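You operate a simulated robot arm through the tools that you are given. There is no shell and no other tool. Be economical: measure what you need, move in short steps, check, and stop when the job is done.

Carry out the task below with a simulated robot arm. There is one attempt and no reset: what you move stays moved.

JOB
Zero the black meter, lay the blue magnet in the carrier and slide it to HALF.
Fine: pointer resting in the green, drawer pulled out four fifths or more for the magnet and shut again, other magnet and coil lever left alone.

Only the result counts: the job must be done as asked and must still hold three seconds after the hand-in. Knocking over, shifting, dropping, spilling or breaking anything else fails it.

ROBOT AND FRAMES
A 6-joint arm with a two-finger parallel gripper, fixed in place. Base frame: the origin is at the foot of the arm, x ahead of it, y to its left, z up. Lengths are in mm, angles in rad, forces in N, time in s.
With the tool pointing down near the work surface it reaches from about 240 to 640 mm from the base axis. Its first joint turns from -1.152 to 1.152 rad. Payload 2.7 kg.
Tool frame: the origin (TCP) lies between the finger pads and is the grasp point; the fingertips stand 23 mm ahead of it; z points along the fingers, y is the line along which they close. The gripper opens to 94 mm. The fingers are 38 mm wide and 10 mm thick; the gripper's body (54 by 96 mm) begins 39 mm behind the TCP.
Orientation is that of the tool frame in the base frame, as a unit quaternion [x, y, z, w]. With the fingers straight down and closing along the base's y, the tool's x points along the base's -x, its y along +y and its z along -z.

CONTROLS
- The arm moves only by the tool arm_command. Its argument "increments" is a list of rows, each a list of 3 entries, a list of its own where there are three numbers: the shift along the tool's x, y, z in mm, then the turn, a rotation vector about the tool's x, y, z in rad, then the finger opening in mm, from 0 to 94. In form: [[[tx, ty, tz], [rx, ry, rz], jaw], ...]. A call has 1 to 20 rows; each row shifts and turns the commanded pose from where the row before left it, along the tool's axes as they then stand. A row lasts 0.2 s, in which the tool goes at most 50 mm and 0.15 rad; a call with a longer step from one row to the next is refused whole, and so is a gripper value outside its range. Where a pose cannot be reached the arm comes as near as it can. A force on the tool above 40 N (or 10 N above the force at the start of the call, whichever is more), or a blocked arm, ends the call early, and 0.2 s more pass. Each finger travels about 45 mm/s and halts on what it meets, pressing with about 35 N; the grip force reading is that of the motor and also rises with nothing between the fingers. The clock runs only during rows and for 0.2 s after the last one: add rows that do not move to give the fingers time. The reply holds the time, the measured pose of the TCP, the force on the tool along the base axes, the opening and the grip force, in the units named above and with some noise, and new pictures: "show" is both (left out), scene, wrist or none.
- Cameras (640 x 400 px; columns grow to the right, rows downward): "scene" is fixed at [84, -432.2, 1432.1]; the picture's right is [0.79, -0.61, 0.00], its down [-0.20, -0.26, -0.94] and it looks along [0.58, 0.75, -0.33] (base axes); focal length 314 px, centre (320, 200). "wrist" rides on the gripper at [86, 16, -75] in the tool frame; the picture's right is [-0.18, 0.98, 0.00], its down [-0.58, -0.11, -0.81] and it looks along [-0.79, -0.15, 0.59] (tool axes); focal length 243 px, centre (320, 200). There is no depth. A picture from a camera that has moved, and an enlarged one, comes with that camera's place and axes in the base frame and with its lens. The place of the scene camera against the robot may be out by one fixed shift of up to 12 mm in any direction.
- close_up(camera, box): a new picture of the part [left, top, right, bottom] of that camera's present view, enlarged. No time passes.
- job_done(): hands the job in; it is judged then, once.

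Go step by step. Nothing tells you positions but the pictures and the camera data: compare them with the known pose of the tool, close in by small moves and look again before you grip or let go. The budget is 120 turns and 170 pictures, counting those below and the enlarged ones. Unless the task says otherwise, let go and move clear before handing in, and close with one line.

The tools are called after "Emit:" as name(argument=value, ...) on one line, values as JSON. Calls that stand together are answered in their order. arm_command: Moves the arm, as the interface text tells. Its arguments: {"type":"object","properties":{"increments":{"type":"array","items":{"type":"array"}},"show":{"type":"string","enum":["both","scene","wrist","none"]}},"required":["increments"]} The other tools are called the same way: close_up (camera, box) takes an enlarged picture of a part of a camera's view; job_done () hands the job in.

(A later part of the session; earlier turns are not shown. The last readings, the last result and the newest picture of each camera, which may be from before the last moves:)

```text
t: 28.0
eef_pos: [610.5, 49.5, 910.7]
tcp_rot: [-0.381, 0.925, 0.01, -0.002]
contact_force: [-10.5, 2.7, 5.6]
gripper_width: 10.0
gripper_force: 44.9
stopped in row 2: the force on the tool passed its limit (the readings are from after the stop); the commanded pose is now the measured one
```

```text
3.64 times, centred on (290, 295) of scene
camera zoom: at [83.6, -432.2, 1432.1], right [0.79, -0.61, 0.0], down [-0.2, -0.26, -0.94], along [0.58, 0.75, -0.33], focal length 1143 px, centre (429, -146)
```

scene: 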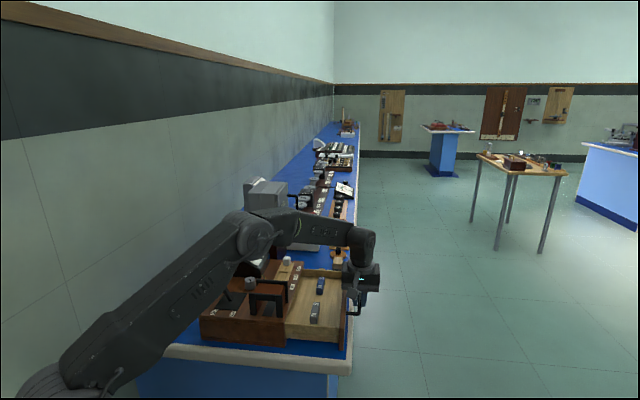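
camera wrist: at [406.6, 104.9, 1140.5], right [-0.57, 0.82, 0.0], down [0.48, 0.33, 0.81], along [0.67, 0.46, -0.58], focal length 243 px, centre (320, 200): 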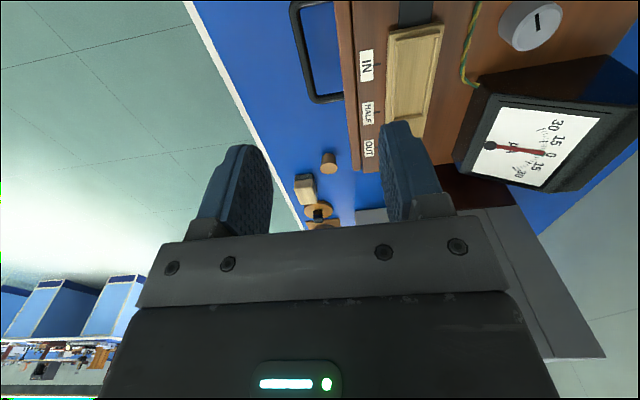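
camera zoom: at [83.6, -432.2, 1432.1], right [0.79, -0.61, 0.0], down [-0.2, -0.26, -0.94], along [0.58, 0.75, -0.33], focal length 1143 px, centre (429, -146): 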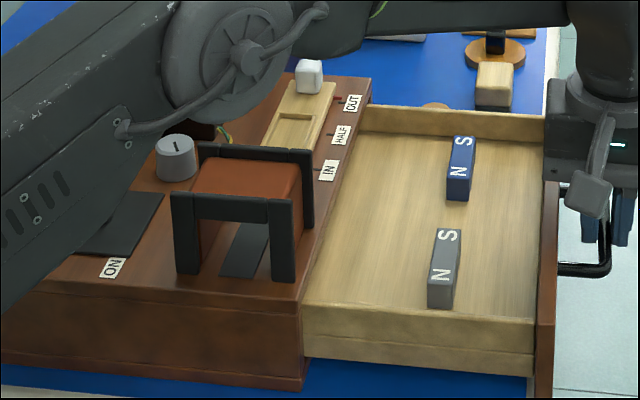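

The drawer has hit its stop, about 150 mm out, so it's fully open. I'll release, rise, and look at the magnets.

Emit:
arm_command(increments=[[[0, 0, 0], [0, 0, 0], 24], [[0, 0, 0], [0, 0, 0], 24], [[0, 0, -30], [0, 0, 0], 24], [[0, 0, -40], [0, 0, 0], 24], [[0, 0, -40], [0, 0, 0], 40], [[0, 0, -20], [0, 0, 0], 60], [[0, 40, 0], [0, 0, 0], 60], [[20, 30, 0], [0, 0, 0], 60], [[0, 0, 0], [0, 0, 0], 60]])

Emit:
close_up(camera="wrist", box=[180, 0, 500, 200])

```text
t: 30.0
eef_pos: [547.9, 82.7, 1042.6]
tcp_rot: [-0.383, 0.924, 0.008, -0.001]
contact_force: [-0.2, 0.1, 0.9]
gripper_width: 59.7
gripper_force: 0.0
camera wrist: at [476.9, 30.9, 1116.1], right [-0.57, 0.82, 0.02], down [0.49, 0.32, 0.81], along [0.66, 0.47, -0.59], focal length 243 px, centre (320, 200)
```

scene: 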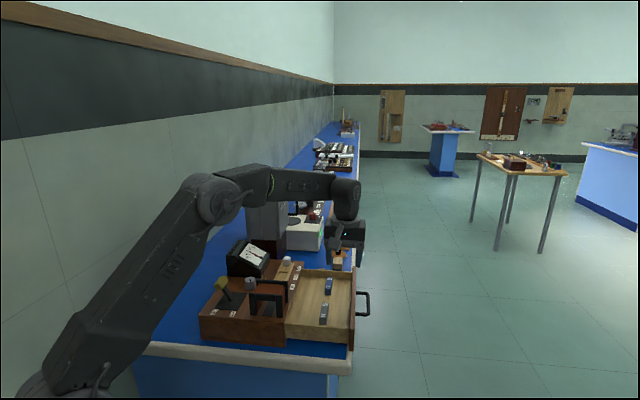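
wrist: 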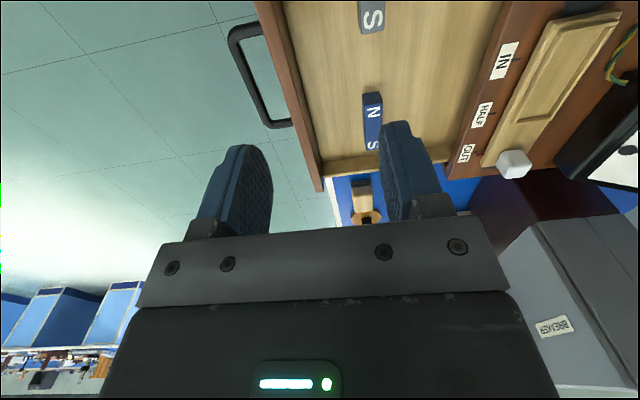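

```text
2.00 times, centred on (340, 100) of wrist
camera zoom: at [476.9, 30.9, 1116.1], right [-0.57, 0.82, 0.02], down [0.49, 0.32, 0.81], along [0.66, 0.47, -0.59], focal length 485 px, centre (280, 400)
```

zoom: 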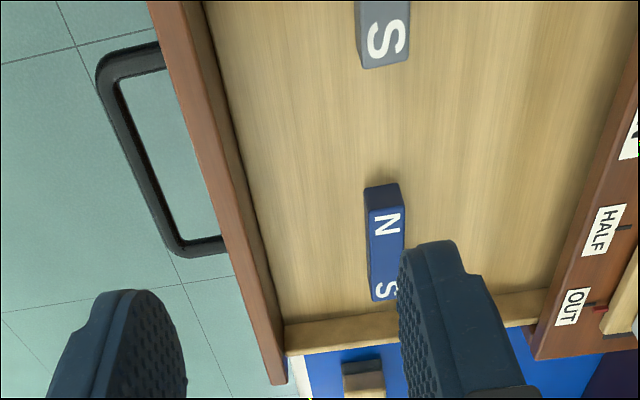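

The blue magnet is about 50×17 mm at roughly (571, 167). I'll level the tool and move above it.

Emit:
arm_command(increments=[[[-30, 20, 0], [0.015, 0.004, 0], 50], [[-25, 24, 0], [0, 0, 0], 44], [[-20, 0, 20], [0, 0, 0], 40], [[0, 0, 25], [0, 0, 0], 40], [[0, 0, 0], [0, 0, 0], 40]], show="wrist")

Emit:
close_up(camera="wrist", box=[180, 0, 500, 200])

Emit:
close_up(camera="scene", box=[220, 230, 370, 350])

```text
t: 31.2
eef_pos: [569.5, 165.5, 996.9]
tcp_rot: [-0.383, 0.924, 0.001, 0.0]
contact_force: [0.0, 0.0, 0.3]
gripper_width: 40.0
gripper_force: 0.1
camera wrist: at [497.6, 115.7, 1072.4], right [-0.57, 0.82, 0.0], down [0.49, 0.33, 0.81], along [0.66, 0.46, -0.59], focal length 243 px, centre (320, 200)
```

wrist: 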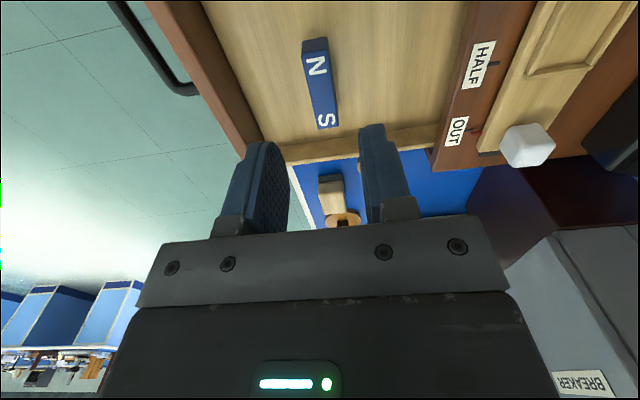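

```text
2.00 times, centred on (340, 100) of wrist
camera zoom: at [497.6, 115.7, 1072.4], right [-0.57, 0.82, 0.0], down [0.49, 0.33, 0.81], along [0.66, 0.46, -0.59], focal length 485 px, centre (280, 400)
```

zoom: 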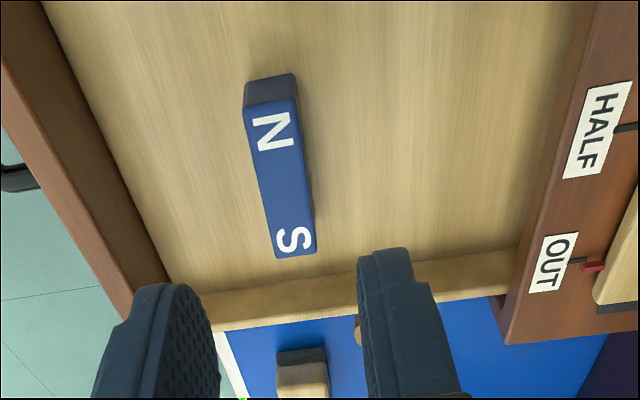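

```text
3.33 times, centred on (295, 290) of scene
camera zoom: at [84.0, -432.2, 1432.1], right [0.79, -0.61, 0.0], down [-0.2, -0.26, -0.94], along [0.58, 0.75, -0.33], focal length 1047 px, centre (403, -100)
```

zoom: 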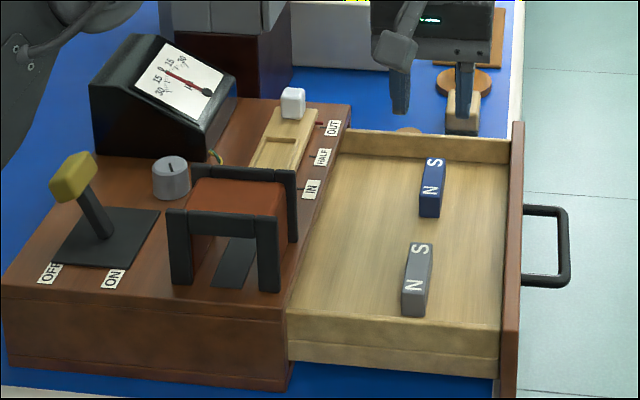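

The magnet is aligned with the tool, centred near (574, 172.5). I'll descend partway and check.

Emit:
arm_command(increments=[[[-8, 1.6, 20], [0, 0, 0], 34], [[0, 0, 20], [0, 0, 0], 34], [[0, 0, 8], [0, 0, 0], 34], [[0, 0, 0], [0, 0, 0], 34]], show="none")

Emit:
close_up(camera="wrist", box=[180, 0, 500, 200])

Emit:
close_up(camera="scene", box=[290, 240, 370, 300])

```text
t: 32.2
eef_pos: [575.4, 172.1, 948.2]
tcp_rot: [-0.384, 0.923, 0.001, 0.0]
contact_force: [0.2, 0.2, -0.1]
gripper_width: 33.9
gripper_force: 0.1
```

```text
2.00 times, centred on (340, 100) of wrist
camera zoom: at [502.5, 122.5, 1022.6], right [-0.57, 0.82, 0.0], down [0.49, 0.33, 0.81], along [0.66, 0.46, -0.59], focal length 485 px, centre (280, 400)
```

zoom: 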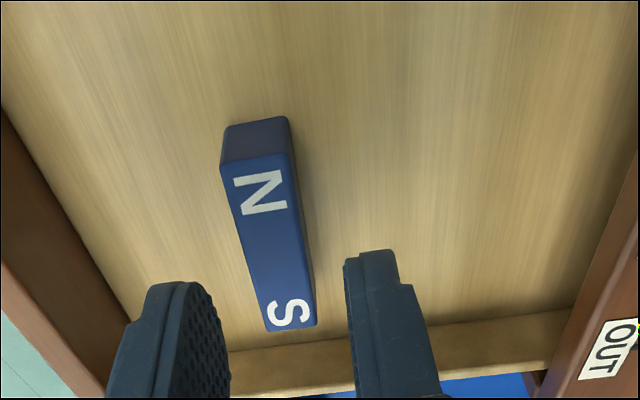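

```text
6.67 times, centred on (330, 270) of scene
camera zoom: at [84.0, -432.2, 1432.1], right [0.79, -0.61, 0.0], down [-0.2, -0.26, -0.94], along [0.58, 0.75, -0.33], focal length 2095 px, centre (253, -267)
```

zoom: 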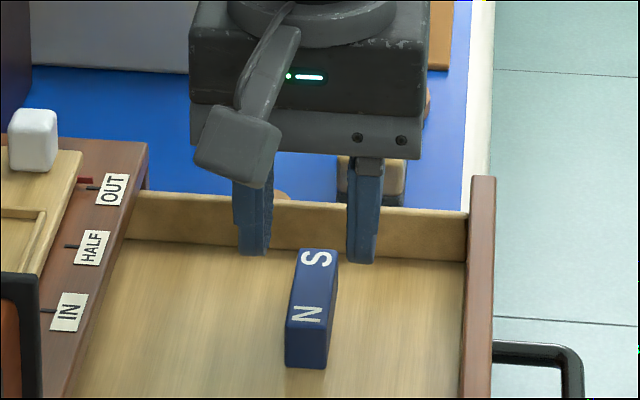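

Well aligned: magnet top ≈906, floor ≈888. I'll descend and grip the upper half.

Emit:
arm_command(increments=[[[0, 0.4, 14], [0, 0, 0], 32], [[0, 0, 14], [0, 0, 0], 32], [[0, 0, 0], [0, 0, 0], 32], [[0, 0, 0], [0, 0, 0], 22], [[0, 0, 0], [0, 0, 0], 12], [[0, 0, 0], [0, 0, 0], 12]], show="none")

Emit:
close_up(camera="wrist", box=[180, 0, 500, 200])

Emit:
close_up(camera="scene", box=[290, 240, 370, 300])

```text
t: 33.6
eef_pos: [573.4, 172.9, 920.8]
tcp_rot: [-0.384, 0.923, 0.001, 0.0]
contact_force: [0.4, -0.5, -0.1]
gripper_width: 17.6
gripper_force: 34.6
```

```text
2.00 times, centred on (340, 100) of wrist
camera zoom: at [502.1, 122.5, 995.9], right [-0.57, 0.82, 0.0], down [0.49, 0.33, 0.81], along [0.66, 0.46, -0.59], focal length 485 px, centre (280, 400)
```

zoom: 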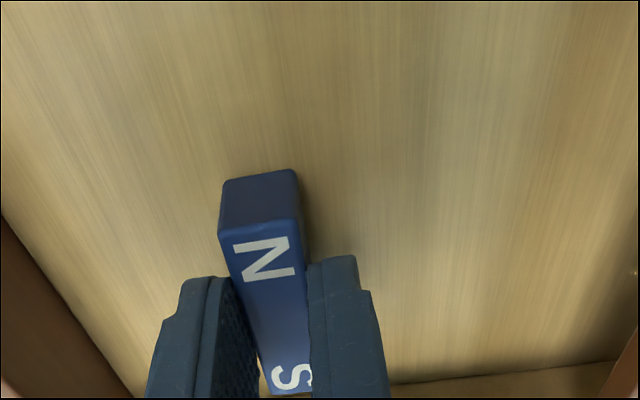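

```text
6.67 times, centred on (330, 270) of scene
camera zoom: at [84.0, -432.2, 1432.1], right [0.79, -0.61, 0.0], down [-0.2, -0.26, -0.94], along [0.58, 0.75, -0.33], focal length 2095 px, centre (253, -267)
```

zoom: 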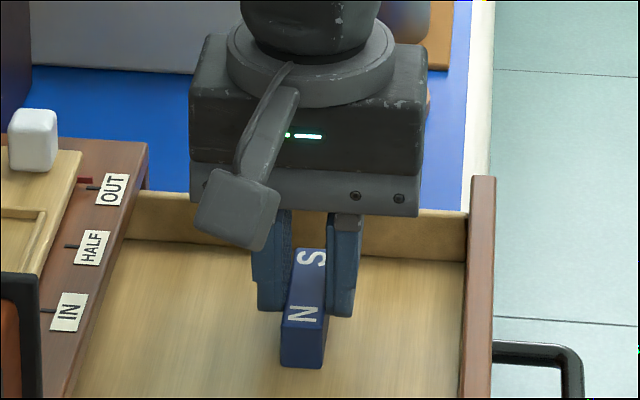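

The magnet is gripped at 17.6 mm. I'll lift it clear and carry it over the carrier recess.

Emit:
arm_command(increments=[[[0, 0, -20], [0, 0, 0], 12], [[0, 0, -40], [0, 0, 0], 12], [[0, 0, -45], [0, 0, 0], 12], [[15, 38, 0], [0, 0, 0], 12], [[15, 40, 0], [0, 0, 0], 12], [[15, 40, 0], [0, 0, 0], 12], [[0, 5, 0], [0, 0, 0], 12], [[0, 0, 0], [0, 0, 0], 12]], show="wrist")

Emit:
close_up(camera="wrist", box=[180, 0, 500, 200])

Emit:
close_up(camera="scene", box=[220, 230, 370, 350])

```text
t: 35.4
eef_pos: [454.1, 229.6, 1025.4]
tcp_rot: [-0.384, 0.923, 0.0, 0.0]
contact_force: [0.1, 0.1, -1.6]
gripper_width: 17.6
gripper_force: 35.1
camera wrist: at [382.2, 178.7, 1100.8], right [-0.57, 0.82, 0.0], down [0.49, 0.33, 0.81], along [0.66, 0.46, -0.59], focal length 243 px, centre (320, 200)
```

wrist: 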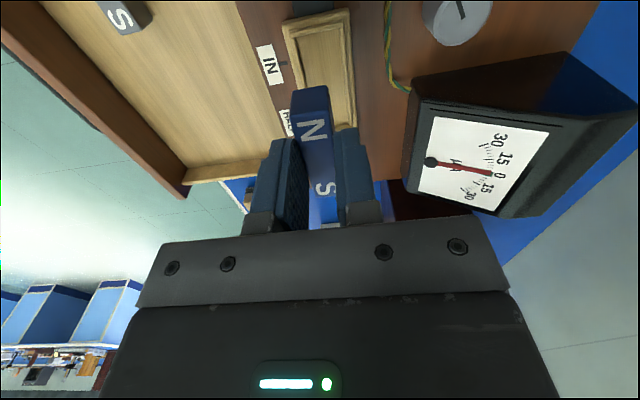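

```text
2.00 times, centred on (340, 100) of wrist
camera zoom: at [382.2, 178.7, 1100.8], right [-0.57, 0.82, 0.0], down [0.49, 0.33, 0.81], along [0.66, 0.46, -0.59], focal length 485 px, centre (280, 400)
```

zoom: 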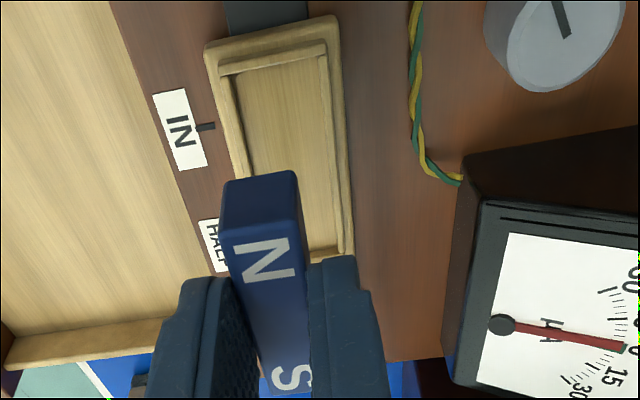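

```text
3.33 times, centred on (295, 290) of scene
camera zoom: at [84.0, -432.2, 1432.1], right [0.79, -0.61, 0.0], down [-0.2, -0.26, -0.94], along [0.58, 0.75, -0.33], focal length 1047 px, centre (403, -100)
```

zoom: 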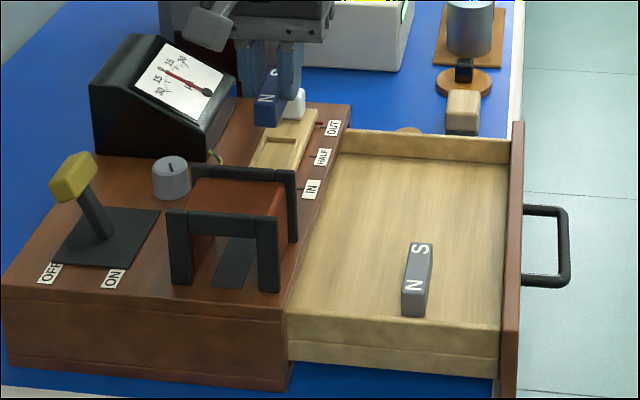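

The recess runs from about 452 to 518 along the axis and is about 25 mm wide, centred 154.5 outward. I'll shift 4 mm and lower to just above it.

Emit:
arm_command(increments=[[[0.5, 4, 15], [0, 0, 0], 12], [[0, 0, 15], [0, 0, 0], 12], [[0, 0, 10], [0, 0, 0], 12], [[0, 0, 0], [0, 0, 0], 12]], show="none")

Emit:
close_up(camera="wrist", box=[180, 0, 500, 200])

Emit:
close_up(camera="scene", box=[255, 245, 319, 293])

```text
t: 36.4
eef_pos: [453.4, 231.9, 985.1]
tcp_rot: [-0.383, 0.924, 0.001, 0.0]
contact_force: [-0.8, 0.3, -1.0]
gripper_width: 17.2
gripper_force: 35.0
```

```text
2.00 times, centred on (340, 100) of wrist
camera zoom: at [381.0, 180.6, 1060.5], right [-0.57, 0.82, 0.0], down [0.49, 0.33, 0.81], along [0.66, 0.46, -0.59], focal length 485 px, centre (280, 400)
```

zoom: 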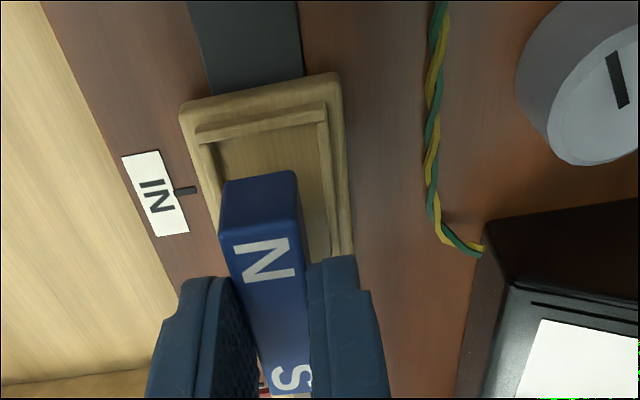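

```text
8.33 times, centred on (287, 269) of scene
camera zoom: at [84.0, -432.2, 1432.1], right [0.79, -0.61, 0.0], down [-0.2, -0.26, -0.94], along [0.58, 0.75, -0.33], focal length 2618 px, centre (595, -375)
```

zoom: 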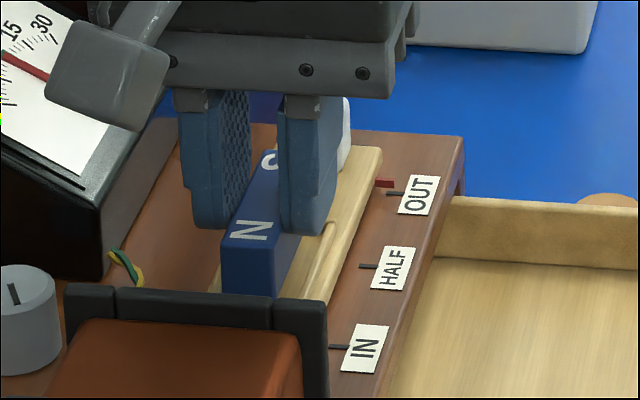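

I need another 2.5 mm sideways; then I'll lower in small steps to seat it.

Emit:
arm_command(increments=[[[0, 2.5, 0], [0, 0, 0], 12], [[0, 0, 6], [0, 0, 0], 12], [[0, 0, 4], [0, 0, 0], 12], [[0, 0, 3], [0, 0, 0], 12], [[0, 0, 0], [0, 0, 0], 12]], show="none")

Emit:
close_up(camera="wrist", box=[220, 40, 420, 165])

Emit:
close_up(camera="scene", box=[255, 245, 319, 293])

```text
t: 37.6
eef_pos: [450.2, 232.6, 972.8]
tcp_rot: [-0.383, 0.924, 0.0, 0.0]
contact_force: [-1.6, 0.3, 2.2]
gripper_width: 17.3
gripper_force: 35.1
```

```text
3.20 times, centred on (320, 102) of wrist
camera zoom: at [379.3, 182.3, 1047.8], right [-0.57, 0.82, 0.0], down [0.49, 0.33, 0.81], along [0.66, 0.46, -0.59], focal length 776 px, centre (320, 512)
```

zoom: 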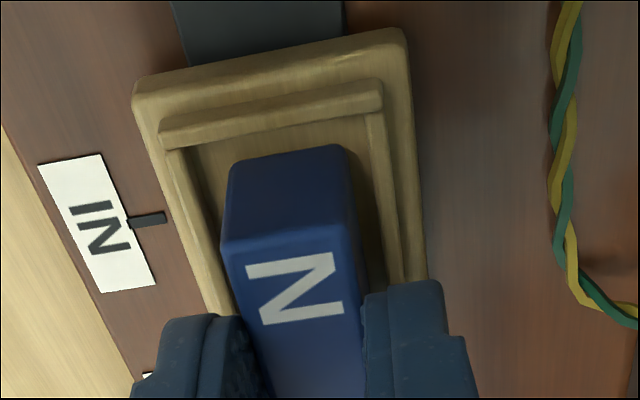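

```text
8.33 times, centred on (287, 269) of scene
camera zoom: at [83.9, -432.2, 1432.1], right [0.79, -0.61, 0.0], down [-0.2, -0.26, -0.94], along [0.58, 0.75, -0.33], focal length 2618 px, centre (595, -375)
```

zoom: 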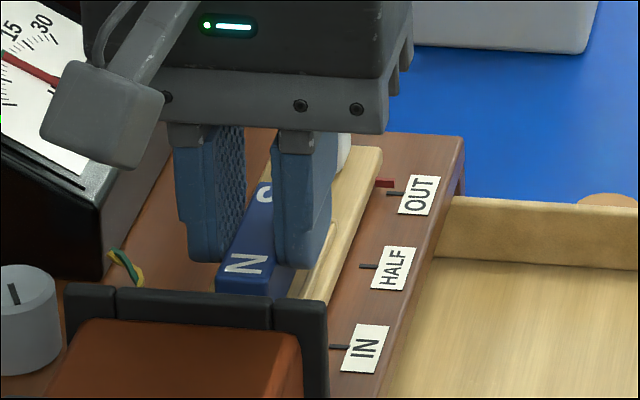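

It's centred in the recess. I'll lower the last few millimetres, watching the force.

Emit:
arm_command(increments=[[[0, 0, 2], [0, 0, 0], 12], [[0, 0, 2], [0, 0, 0], 12], [[0, 0, 0], [0, 0, 0], 12]], show="none")

Emit:
close_up(camera="wrist", box=[220, 40, 420, 165])

```text
t: 38.4
eef_pos: [451.9, 233.8, 971.1]
tcp_rot: [-0.384, 0.923, 0.001, 0.002]
contact_force: [-5.0, -1.3, 27.8]
gripper_width: 17.6
gripper_force: 34.8
```

```text
3.20 times, centred on (320, 102) of wrist
camera zoom: at [379.8, 182.7, 1045.0], right [-0.57, 0.82, 0.0], down [0.48, 0.33, 0.81], along [0.67, 0.46, -0.59], focal length 776 px, centre (320, 512)
```

zoom: 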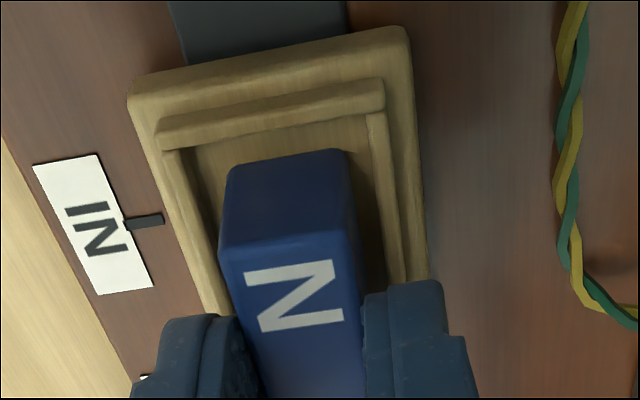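

Contact at 28 N with the magnet bottom at about 938, so it looks seated. I'll ease up 1 mm, release, rise, and inspect.

Emit:
arm_command(increments=[[[0, 0, -1.5], [0, 0, 0], 12], [[0, 0, 0], [0, 0, 0], 22], [[0, 0, 0], [0, 0, 0], 26], [[0, 0, 0], [0, 0, 0], 26], [[0, 0, -15], [0, 0, 0], 26], [[0, 0, -35], [0, 0, 0], 40], [[0, 0, -30], [0, 0, 0], 50], [[0, 0, 0], [0, 0, 0], 50]], show="none")

Emit:
close_up(camera="wrist", box=[220, 0, 540, 200])

Emit:
close_up(camera="scene", box=[255, 245, 319, 293])

```text
t: 40.2
eef_pos: [451.8, 232.4, 1049.0]
tcp_rot: [-0.384, 0.923, 0.0, 0.001]
contact_force: [0.1, -0.1, -0.4]
gripper_width: 50.4
gripper_force: 0.0
```

```text
2.00 times, centred on (380, 100) of wrist
camera zoom: at [380.7, 182.0, 1124.3], right [-0.57, 0.82, 0.0], down [0.49, 0.33, 0.81], along [0.66, 0.46, -0.59], focal length 485 px, centre (200, 400)
```

zoom: 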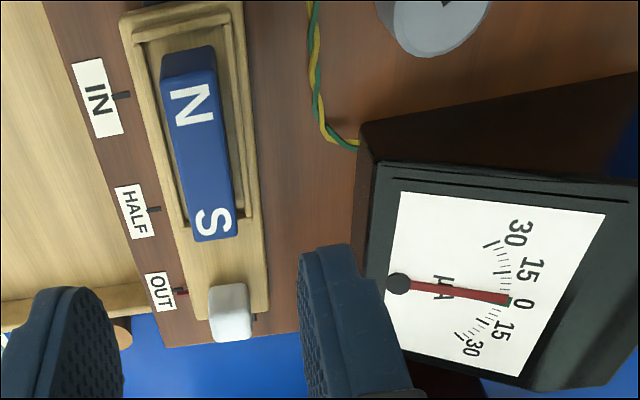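

```text
8.33 times, centred on (287, 269) of scene
camera zoom: at [84.0, -432.2, 1432.1], right [0.79, -0.61, 0.0], down [-0.2, -0.26, -0.94], along [0.58, 0.75, -0.33], focal length 2618 px, centre (595, -375)
```

zoom: 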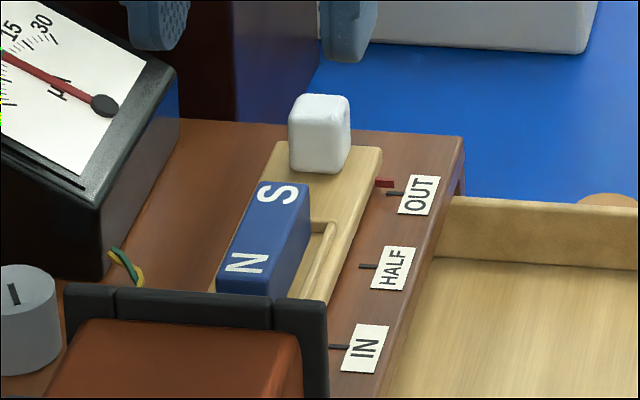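

Emit:
close_up(camera="wrist", box=[272, 0, 372, 130])

Emit:
close_up(camera="scene", box=[272, 252, 304, 282])

```text
3.08 times, centred on (322, 65) of wrist
camera zoom: at [380.7, 182.0, 1124.3], right [-0.57, 0.82, 0.0], down [0.49, 0.33, 0.81], along [0.66, 0.46, -0.59], focal length 746 px, centre (314, 615)
```

zoom: 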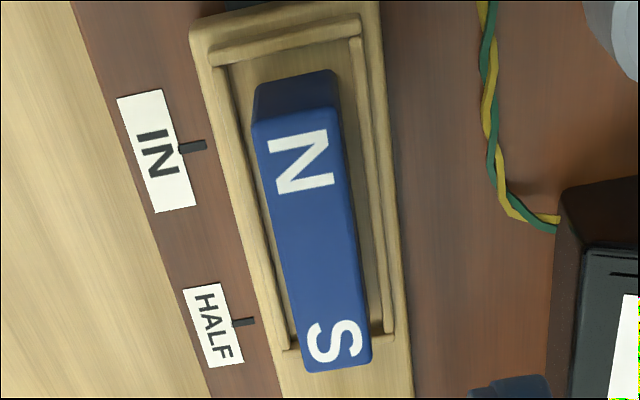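

```text
13.33 times, centred on (288, 267) of scene
camera zoom: at [84.0, -432.2, 1432.1], right [0.79, -0.61, 0.0], down [-0.2, -0.26, -0.94], along [0.58, 0.75, -0.33], focal length 4190 px, centre (747, -693)
```

zoom: 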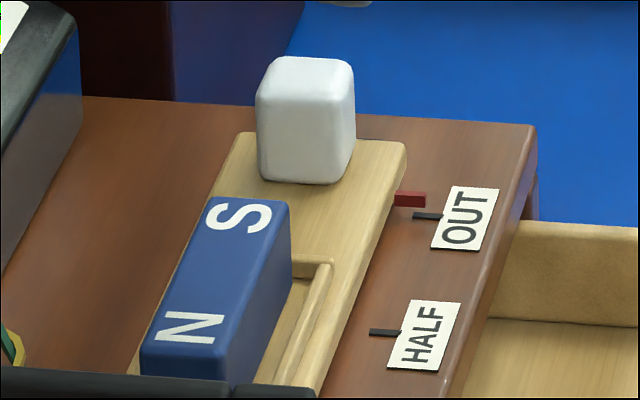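

The magnet is seated in the recess and the pointer is still on green. Next I'll move above the white carrier knob to slide it 45 mm to HALF.

Emit:
arm_command(increments=[[[-25, 0, 0], [0, 0, 0], 44], [[-25, 0, 0], [0, 0, 0], 44], [[-14, 0, 15], [0, 0, 0], 44], [[0, 0, 0], [0, 0, 0], 44]], show="wrist")

Emit:
close_up(camera="wrist", box=[220, 0, 420, 165])

```text
t: 41.2
eef_pos: [495.3, 279.6, 1034.8]
tcp_rot: [-0.384, 0.923, 0.001, -0.001]
contact_force: [-0.6, 0.9, 0.3]
gripper_width: 44.2
gripper_force: 0.0
camera wrist: at [424.6, 229.4, 1110.0], right [-0.57, 0.82, 0.0], down [0.49, 0.33, 0.81], along [0.66, 0.46, -0.59], focal length 243 px, centre (320, 200)
```

wrist: 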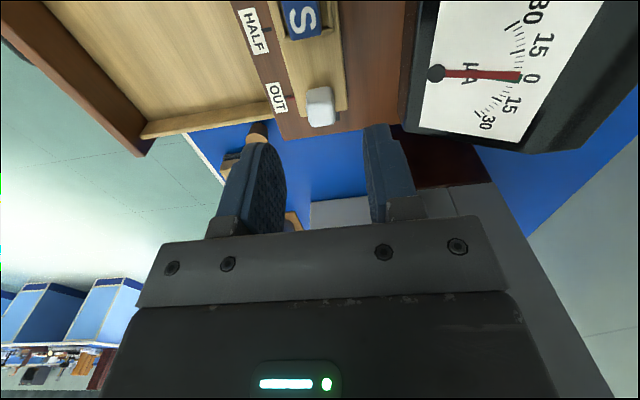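

```text
2.42 times, centred on (320, 82) of wrist
camera zoom: at [424.6, 229.4, 1110.0], right [-0.57, 0.82, 0.0], down [0.49, 0.33, 0.81], along [0.66, 0.46, -0.59], focal length 588 px, centre (320, 485)
```

zoom: 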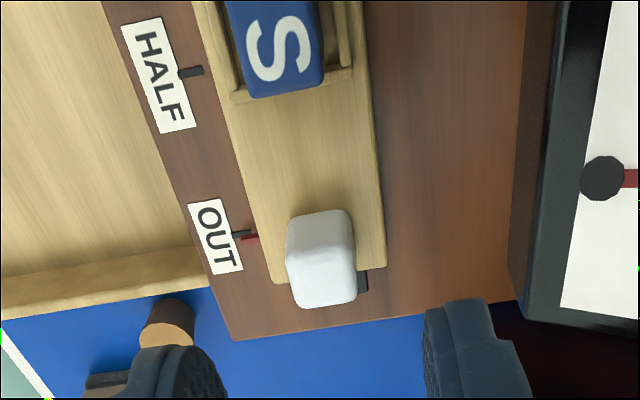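

The knob is at about e1=561, e2=155, top z≈960. I'll align and lower over it.

Emit:
arm_command(increments=[[[-13.5, -2, 20], [0, 0, 0], 38], [[0, 0, 20], [0, 0, 0], 36], [[0, 0, 10], [0, 0, 0], 36], [[0, 0, 0], [0, 0, 0], 36]], show="none")

Emit:
close_up(camera="wrist", box=[220, 0, 420, 165])

Emit:
close_up(camera="scene", box=[255, 235, 319, 283])

```text
t: 42.2
eef_pos: [506.8, 287.8, 985.1]
tcp_rot: [-0.383, 0.924, 0.0, -0.001]
contact_force: [-0.4, -1.0, 0.0]
gripper_width: 36.2
gripper_force: 0.1
```

```text
2.42 times, centred on (320, 82) of wrist
camera zoom: at [435.3, 236.7, 1060.3], right [-0.57, 0.82, 0.0], down [0.49, 0.33, 0.81], along [0.66, 0.46, -0.59], focal length 588 px, centre (320, 485)
```

zoom: 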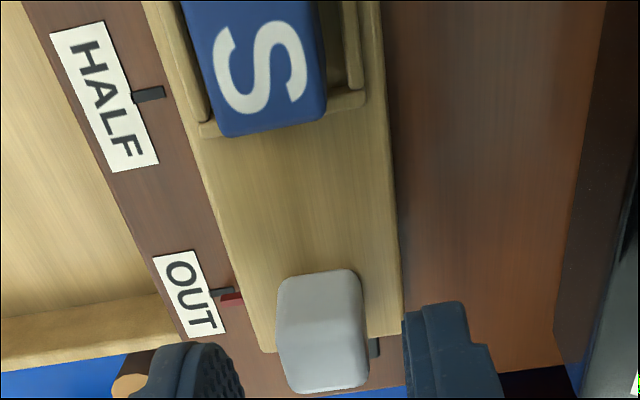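

```text
8.33 times, centred on (287, 259) of scene
camera zoom: at [84.0, -432.2, 1432.1], right [0.79, -0.61, 0.0], down [-0.2, -0.26, -0.94], along [0.58, 0.75, -0.33], focal length 2618 px, centre (595, -292)
```

zoom: 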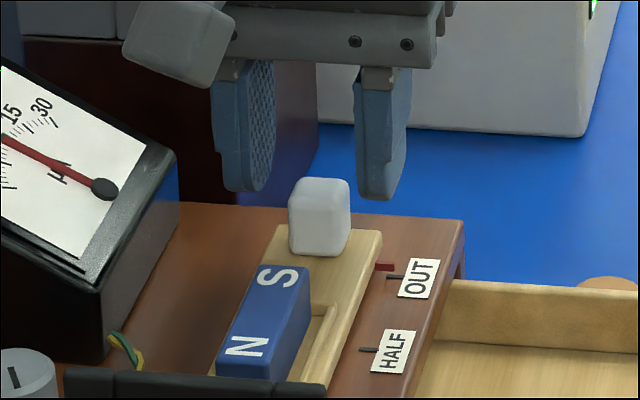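

Aligned. I'll descend and grip the knob.

Emit:
arm_command(increments=[[[0, 0.5, 7], [0, 0, 0], 34], [[0, 0, 6], [0, 0, 0], 34], [[0, 0, 0], [0, 0, 0], 24], [[0, 0, 0], [0, 0, 0], 14], [[0, 0, 0], [0, 0, 0], 14]], show="none")

Emit:
close_up(camera="wrist", box=[200, 0, 420, 180])

```text
t: 43.4
eef_pos: [506.8, 287.5, 970.6]
tcp_rot: [-0.384, 0.923, 0.001, -0.001]
contact_force: [0.5, -0.1, -2.3]
gripper_width: 19.8
gripper_force: 44.7
```

```text
2.22 times, centred on (310, 90) of wrist
camera zoom: at [435.1, 237.0, 1046.9], right [-0.57, 0.82, 0.0], down [0.49, 0.33, 0.81], along [0.66, 0.46, -0.59], focal length 539 px, centre (342, 444)
```

zoom: 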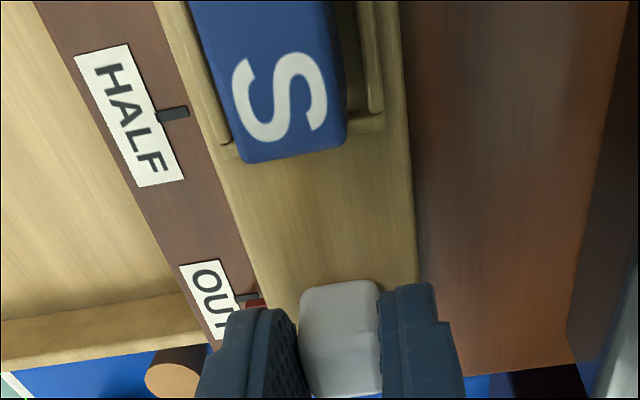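

Gripped. I'll slide it 42 mm toward HALF in slow steps, then check.

Emit:
arm_command(increments=[[[3, 0, 0], [0, 0, 0], 14], [[4, 0, 0], [0, 0, 0], 14], [[4, 0, 0], [0, 0, 0], 14], [[4, 0, 0], [0, 0, 0], 14], [[4, 0, 0], [0, 0, 0], 14], [[4, 0, 0], [0, 0, 0], 14], [[4, 0, 0], [0, 0, 0], 14], [[4, 0, 0], [0, 0, 0], 14], [[4, 0, 0], [0, 0, 0], 14], [[4, 0, 0], [0, 0, 0], 14], [[3, 0, 0], [0, 0, 0], 14], [[0, 0, 0], [0, 0, 0], 14]], show="none")

Emit:
close_up(camera="wrist", box=[200, 0, 420, 180])

Emit:
close_up(camera="scene", box=[235, 235, 315, 295])

```text
t: 46.0
eef_pos: [476.2, 257.6, 972.3]
tcp_rot: [-0.384, 0.923, 0.001, 0.0]
contact_force: [-2.6, 4.0, 2.7]
gripper_width: 19.6
gripper_force: 45.0
```

```text
2.22 times, centred on (310, 90) of wrist
camera zoom: at [404.8, 206.6, 1046.9], right [-0.57, 0.82, 0.0], down [0.49, 0.33, 0.81], along [0.66, 0.46, -0.59], focal length 539 px, centre (342, 444)
```

zoom: 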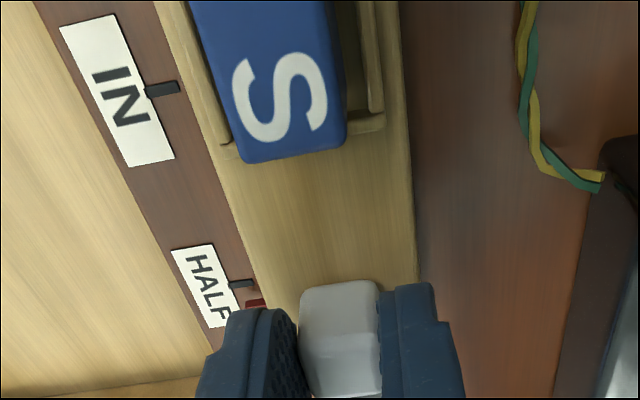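

```text
6.67 times, centred on (275, 265) of scene
camera zoom: at [83.9, -432.1, 1432.1], right [0.79, -0.61, 0.0], down [-0.2, -0.26, -0.94], along [0.58, 0.75, -0.33], focal length 2095 px, centre (620, -233)
```

zoom: 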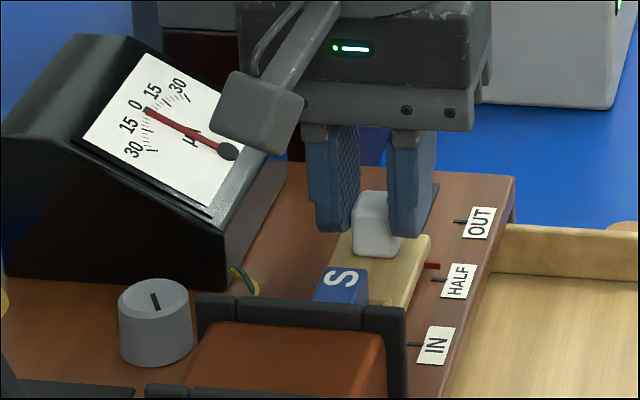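

It's nearly at HALF, about 2.4 mm short. I'll nudge it and zoom on the red index.

Emit:
arm_command(increments=[[[1.5, 0, 0], [0, 0, 0], 14], [[1.2, 0, 0], [0, 0, 0], 14], [[0, 0, 0], [0, 0, 0], 14]], show="none")

Emit:
close_up(camera="wrist", box=[200, 0, 420, 180])

Emit:
close_up(camera="scene", box=[280, 255, 312, 285])

```text
t: 46.8
eef_pos: [475.2, 255.2, 972.0]
tcp_rot: [-0.384, 0.924, 0.001, 0.0]
contact_force: [-4.9, 5.9, 5.8]
gripper_width: 19.5
gripper_force: 45.2
```

```text
2.22 times, centred on (310, 90) of wrist
camera zoom: at [403.0, 204.9, 1046.9], right [-0.57, 0.82, 0.0], down [0.49, 0.33, 0.81], along [0.66, 0.46, -0.59], focal length 539 px, centre (342, 444)
```

zoom: 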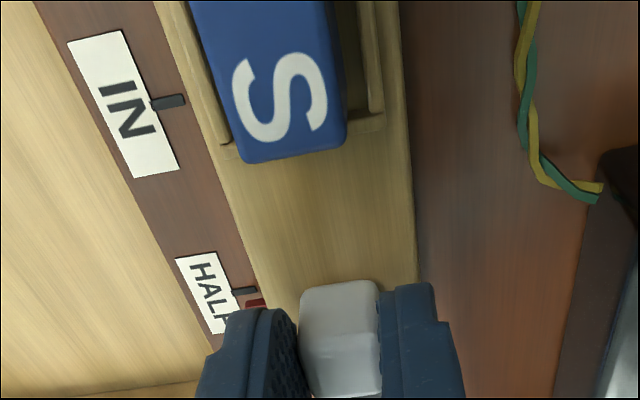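

```text
13.33 times, centred on (296, 270) of scene
camera zoom: at [83.8, -432.1, 1432.1], right [0.79, -0.61, 0.0], down [-0.2, -0.26, -0.94], along [0.58, 0.75, -0.33], focal length 4190 px, centre (640, -733)
```

zoom: 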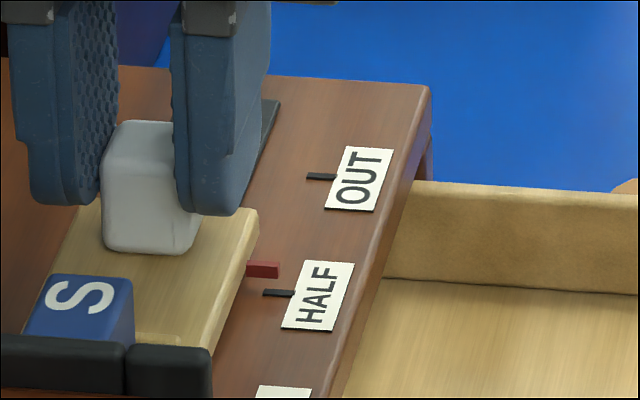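

Comparing both views, the index is still about 2 mm short. I'll nudge again.

Emit:
arm_command(increments=[[[1.9, 0, 0], [0, 0, 0], 14], [[0, 0, 0], [0, 0, 0], 14], [[0, 0, 0], [0, 0, 0], 14]], show="none")

Emit:
close_up(camera="wrist", box=[200, 0, 420, 180])

Emit:
close_up(camera="scene", box=[280, 255, 312, 285])

```text
t: 47.6
eef_pos: [473.2, 255.1, 971.8]
tcp_rot: [-0.383, 0.924, 0.0, 0.0]
contact_force: [-7.8, 9.2, 5.3]
gripper_width: 19.7
gripper_force: 45.0
```

```text
2.22 times, centred on (310, 90) of wrist
camera zoom: at [401.8, 203.5, 1046.9], right [-0.57, 0.82, 0.0], down [0.49, 0.33, 0.81], along [0.66, 0.46, -0.59], focal length 539 px, centre (342, 444)
```

zoom: 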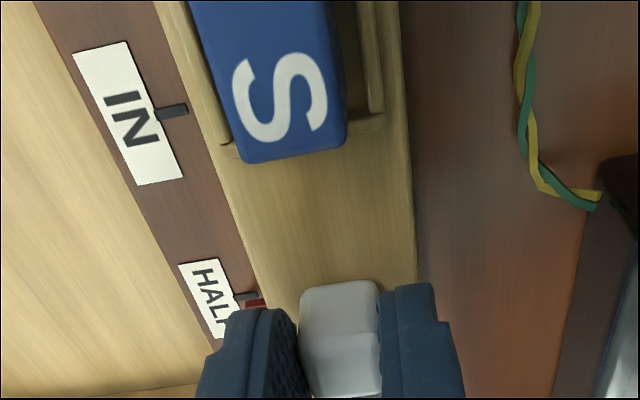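

```text
13.33 times, centred on (296, 270) of scene
camera zoom: at [83.6, -432.0, 1432.2], right [0.79, -0.61, 0.0], down [-0.2, -0.26, -0.94], along [0.58, 0.75, -0.33], focal length 4190 px, centre (640, -733)
```

zoom: 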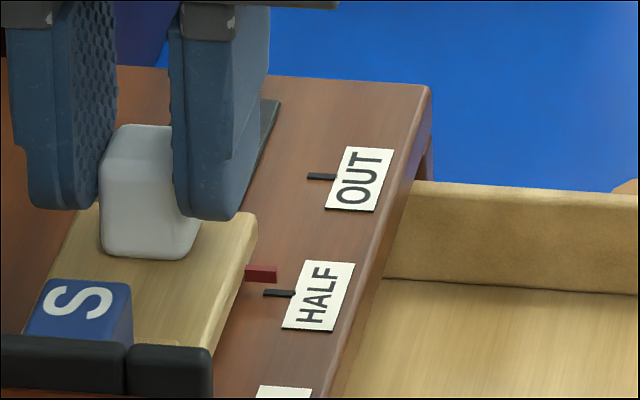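

Within about 0.7 mm now. I'll make a last 0.6 mm nudge, release, and rise to check.

Emit:
arm_command(increments=[[[0.7, 0, 0], [0, 0, 0], 14], [[0, 0, 0], [0, 0, 0], 14], [[0, 0, 0], [0, 0, 0], 26], [[0, 0, 0], [0, 0, 0], 32], [[0, 0, -20], [0, 0, 0], 32], [[0, 0, -35], [0, 0, 0], 40], [[0, 0, -30], [0, 0, 0], 40], [[0, 0, 0], [0, 0, 0], 40]], show="none")

Emit:
close_up(camera="wrist", box=[220, 0, 420, 130])

Emit:
close_up(camera="scene", box=[280, 255, 312, 285])

Emit:
close_up(camera="scene", box=[237, 237, 269, 261])

```text
t: 49.4
eef_pos: [472.8, 253.5, 1057.3]
tcp_rot: [-0.383, 0.924, 0.001, -0.001]
contact_force: [0.2, -0.4, 0.1]
gripper_width: 40.1
gripper_force: 0.2
```

```text
3.08 times, centred on (320, 65) of wrist
camera zoom: at [401.5, 202.3, 1131.9], right [-0.57, 0.82, 0.0], down [0.49, 0.33, 0.81], along [0.66, 0.46, -0.59], focal length 746 px, centre (320, 615)
```

zoom: 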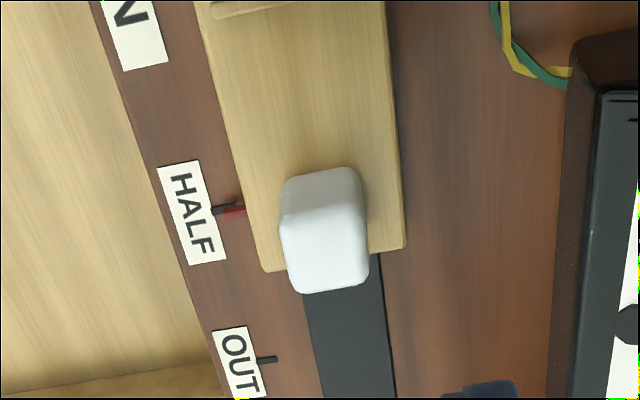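

```text
13.33 times, centred on (296, 270) of scene
camera zoom: at [84.0, -432.2, 1432.1], right [0.79, -0.61, 0.0], down [-0.2, -0.26, -0.94], along [0.58, 0.75, -0.33], focal length 4190 px, centre (640, -733)
```

zoom: 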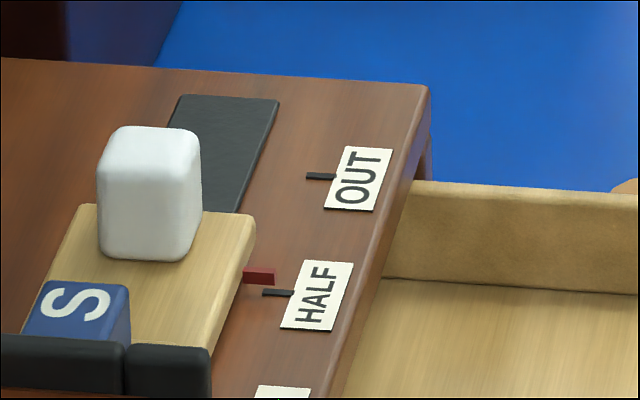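

```text
16.00 times, centred on (253, 249) of scene
camera zoom: at [84.0, -432.2, 1432.1], right [0.79, -0.61, 0.0], down [-0.2, -0.26, -0.94], along [0.58, 0.75, -0.33], focal length 5028 px, centre (1392, -584)
```

zoom: 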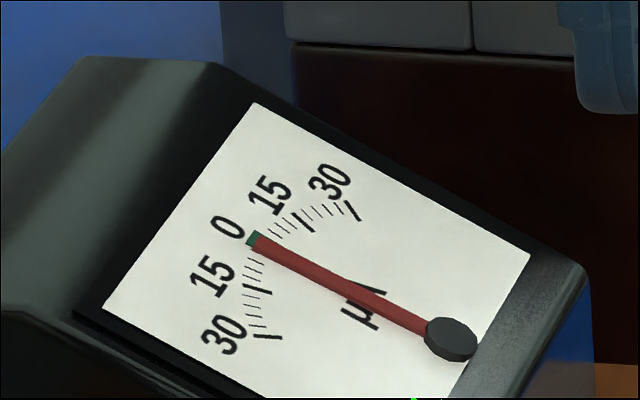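

The carrier is at HALF, and the pointer is still on green. Now I'll return above the drawer handle to shut it.

Emit:
arm_command(increments=[[[10, -40, 0], [0, 0, 0], 26], [[10, -40, 0], [0, 0, 0], 26], [[10, -40, 0], [0, 0, 0], 26], [[10, -40, 0], [0, 0, 0], 26], [[7, -40, 0], [0, 0, 0], 26], [[0, -41, 0], [0, 0, 0], 26], [[0, 0, 40], [0, 0, 0], 26], [[0, 0, 40], [0, 0, 0], 26], [[0, 0, 0], [0, 0, 0], 26]], show="scene")

Emit:
close_up(camera="wrist", box=[180, 0, 460, 195])

```text
t: 51.4
eef_pos: [611.8, 51.4, 976.5]
tcp_rot: [-0.383, 0.924, 0.0, -0.001]
contact_force: [-0.2, -1.1, -0.2]
gripper_width: 26.0
gripper_force: 0.0
```

scene: 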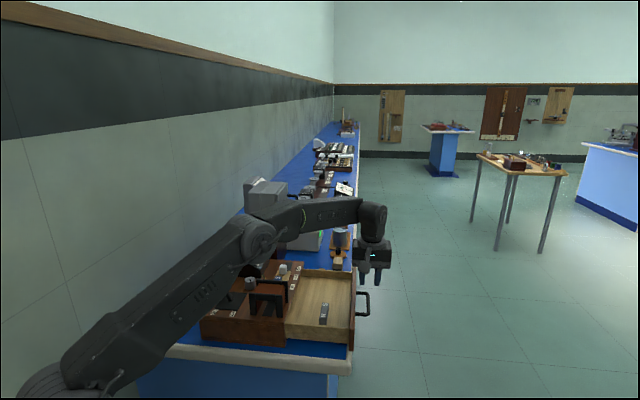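

```text
2.05 times, centred on (320, 98) of wrist
camera zoom: at [539.9, -0.3, 1052.2], right [-0.57, 0.82, 0.0], down [0.49, 0.33, 0.81], along [0.66, 0.46, -0.59], focal length 498 px, centre (320, 410)
```

zoom: 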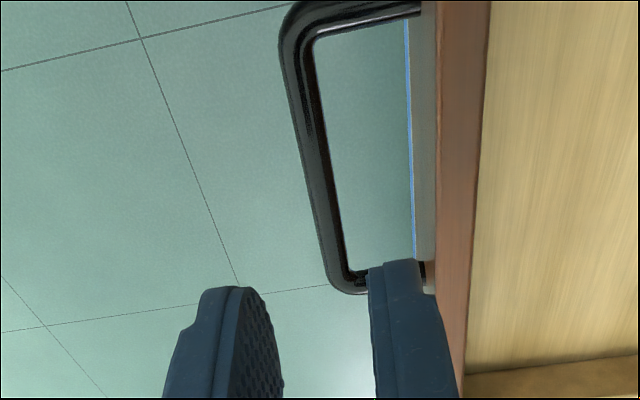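

The bar is centred between the fingers. I'll descend and grip.

Emit:
arm_command(increments=[[[0, 0, 25], [0, 0, 0], 26], [[0, 0, 20], [0, 0, 0], 26], [[0, 0, 12], [0, 0, 0], 26], [[0, 0, 8], [0, 0, 0], 26], [[0, 0, 0], [0, 0, 0], 16], [[0, 0, 0], [0, 0, 0], 6], [[0, 0, 0], [0, 0, 0], 6]], show="none")

Emit:
close_up(camera="wrist", box=[180, 0, 460, 195])

```text
t: 53.0
eef_pos: [612.1, 49.4, 911.3]
tcp_rot: [-0.381, 0.924, 0.0, 0.0]
contact_force: [3.1, 2.3, -0.8]
gripper_width: 9.9
gripper_force: 45.2
```

```text
2.05 times, centred on (320, 98) of wrist
camera zoom: at [539.3, 0.1, 987.0], right [-0.56, 0.83, 0.0], down [0.49, 0.33, 0.81], along [0.67, 0.45, -0.59], focal length 498 px, centre (320, 410)
```

zoom: 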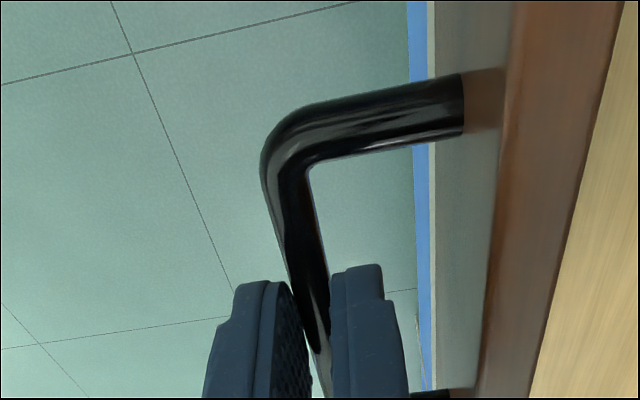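

Gripped at 9.9 mm. I'll push the drawer in steadily, most of the way first.

Emit:
arm_command(increments=[[[0, 5, 0], [0, 0, 0], 6], [[0, 8, 0], [0, 0, 0], 6], [[0, 8, 0], [0, 0, 0], 6], [[0, 8, 0], [0, 0, 0], 6], [[0, 8, 0], [0, 0, 0], 6], [[0, 8, 0], [0, 0, 0], 6], [[0, 8, 0], [0, 0, 0], 6], [[0, 8, 0], [0, 0, 0], 6], [[0, 8, 0], [0, 0, 0], 6], [[0, 8, 0], [0, 0, 0], 6], [[0, 8, 0], [0, 0, 0], 6], [[0, 8, 0], [0, 0, 0], 6], [[0, 8, 0], [0, 0, 0], 6], [[0, 8, 0], [0, 0, 0], 6], [[0, 8, 0], [0, 0, 0], 6], [[0, 8, 0], [0, 0, 0], 6], [[0, 8, 0], [0, 0, 0], 6], [[0, 5, 0], [0, 0, 0], 6], [[0, 0, 0], [0, 0, 0], 6]], show="scene")

Emit:
close_up(camera="scene", box=[220, 230, 370, 350])

```text
t: 57.0
eef_pos: [512.8, 149.2, 911.5]
tcp_rot: [-0.383, 0.924, 0.0, -0.001]
contact_force: [10.2, 11.3, -10.7]
gripper_width: 10.1
gripper_force: 44.8
```

scene: 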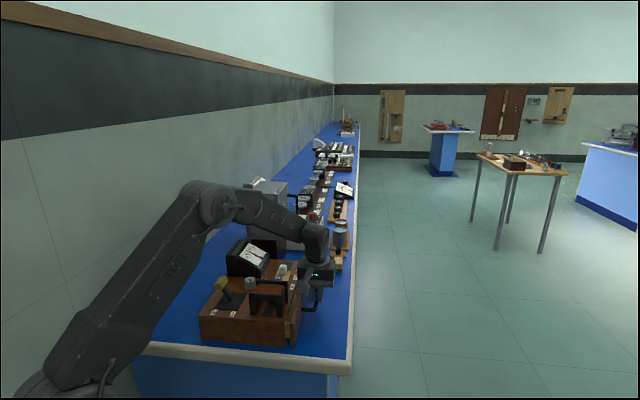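

```text
3.33 times, centred on (295, 290) of scene
camera zoom: at [84.4, -431.9, 1432.2], right [0.79, -0.61, 0.0], down [-0.2, -0.26, -0.94], along [0.58, 0.75, -0.33], focal length 1047 px, centre (403, -100)
```

zoom: 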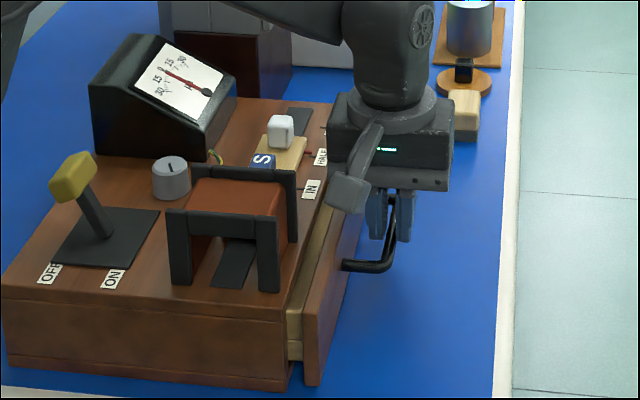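

About 10 mm remains. I'll push gently to closed.

Emit:
arm_command(increments=[[[0, 3, 0], [0, 0, 0], 6], [[0, 3, 0], [0, 0, 0], 6], [[0, 2, 0], [0, 0, 0], 6], [[0, 2, 0], [0, 0, 0], 6], [[0, 0, 0], [0, 0, 0], 6]], show="none")

Emit:
close_up(camera="scene", box=[250, 260, 330, 350])

```text
t: 58.2
eef_pos: [508.0, 154.9, 911.8]
tcp_rot: [-0.383, 0.924, 0.001, 0.001]
contact_force: [9.4, 6.7, -5.7]
gripper_width: 9.8
gripper_force: 45.4
```

```text
4.44 times, centred on (290, 305) of scene
camera zoom: at [84.3, -432.0, 1432.1], right [0.79, -0.61, 0.0], down [-0.2, -0.26, -0.94], along [0.58, 0.75, -0.33], focal length 1396 px, centre (453, -267)
```

zoom: 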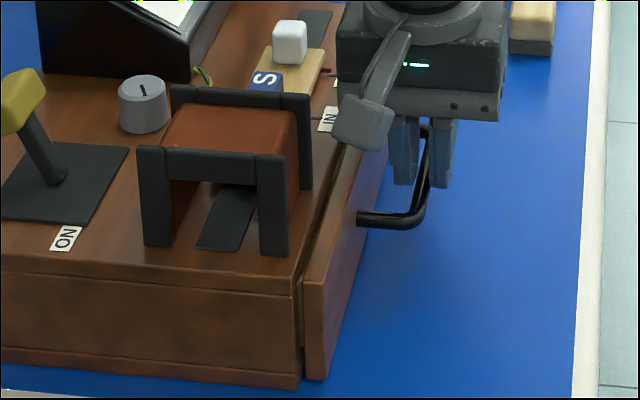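

Emit:
arm_command(increments=[[[0, 1.5, 0], [0, 0, 0], 6], [[0, 1.5, 0], [0, 0, 0], 6], [[0, 1.5, 0], [0, 0, 0], 6], [[0, 1, 0], [0, 0, 0], 6], [[0, 0, 0], [0, 0, 0], 6]], show="none")

Emit:
close_up(camera="scene", box=[250, 260, 330, 350])

```text
t: 59.6
eef_pos: [504.8, 155.4, 911.1]
tcp_rot: [-0.38, 0.925, -0.001, 0.004]
contact_force: [8.9, 0.8, -5.3]
gripper_width: 9.9
gripper_force: 45.4
stopped in row 5: the force on the tool passed its limit (the readings are from after the stop); the commanded pose is now the measured one
```

```text
4.44 times, centred on (290, 305) of scene
camera zoom: at [84.3, -432.2, 1432.1], right [0.79, -0.61, 0.0], down [-0.2, -0.26, -0.94], along [0.58, 0.75, -0.33], focal length 1396 px, centre (453, -267)
```

zoom: 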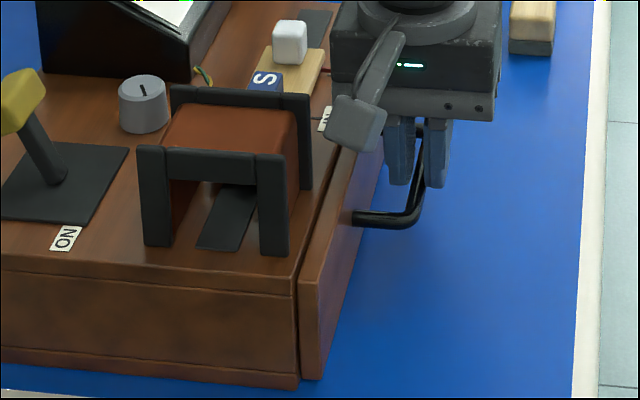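

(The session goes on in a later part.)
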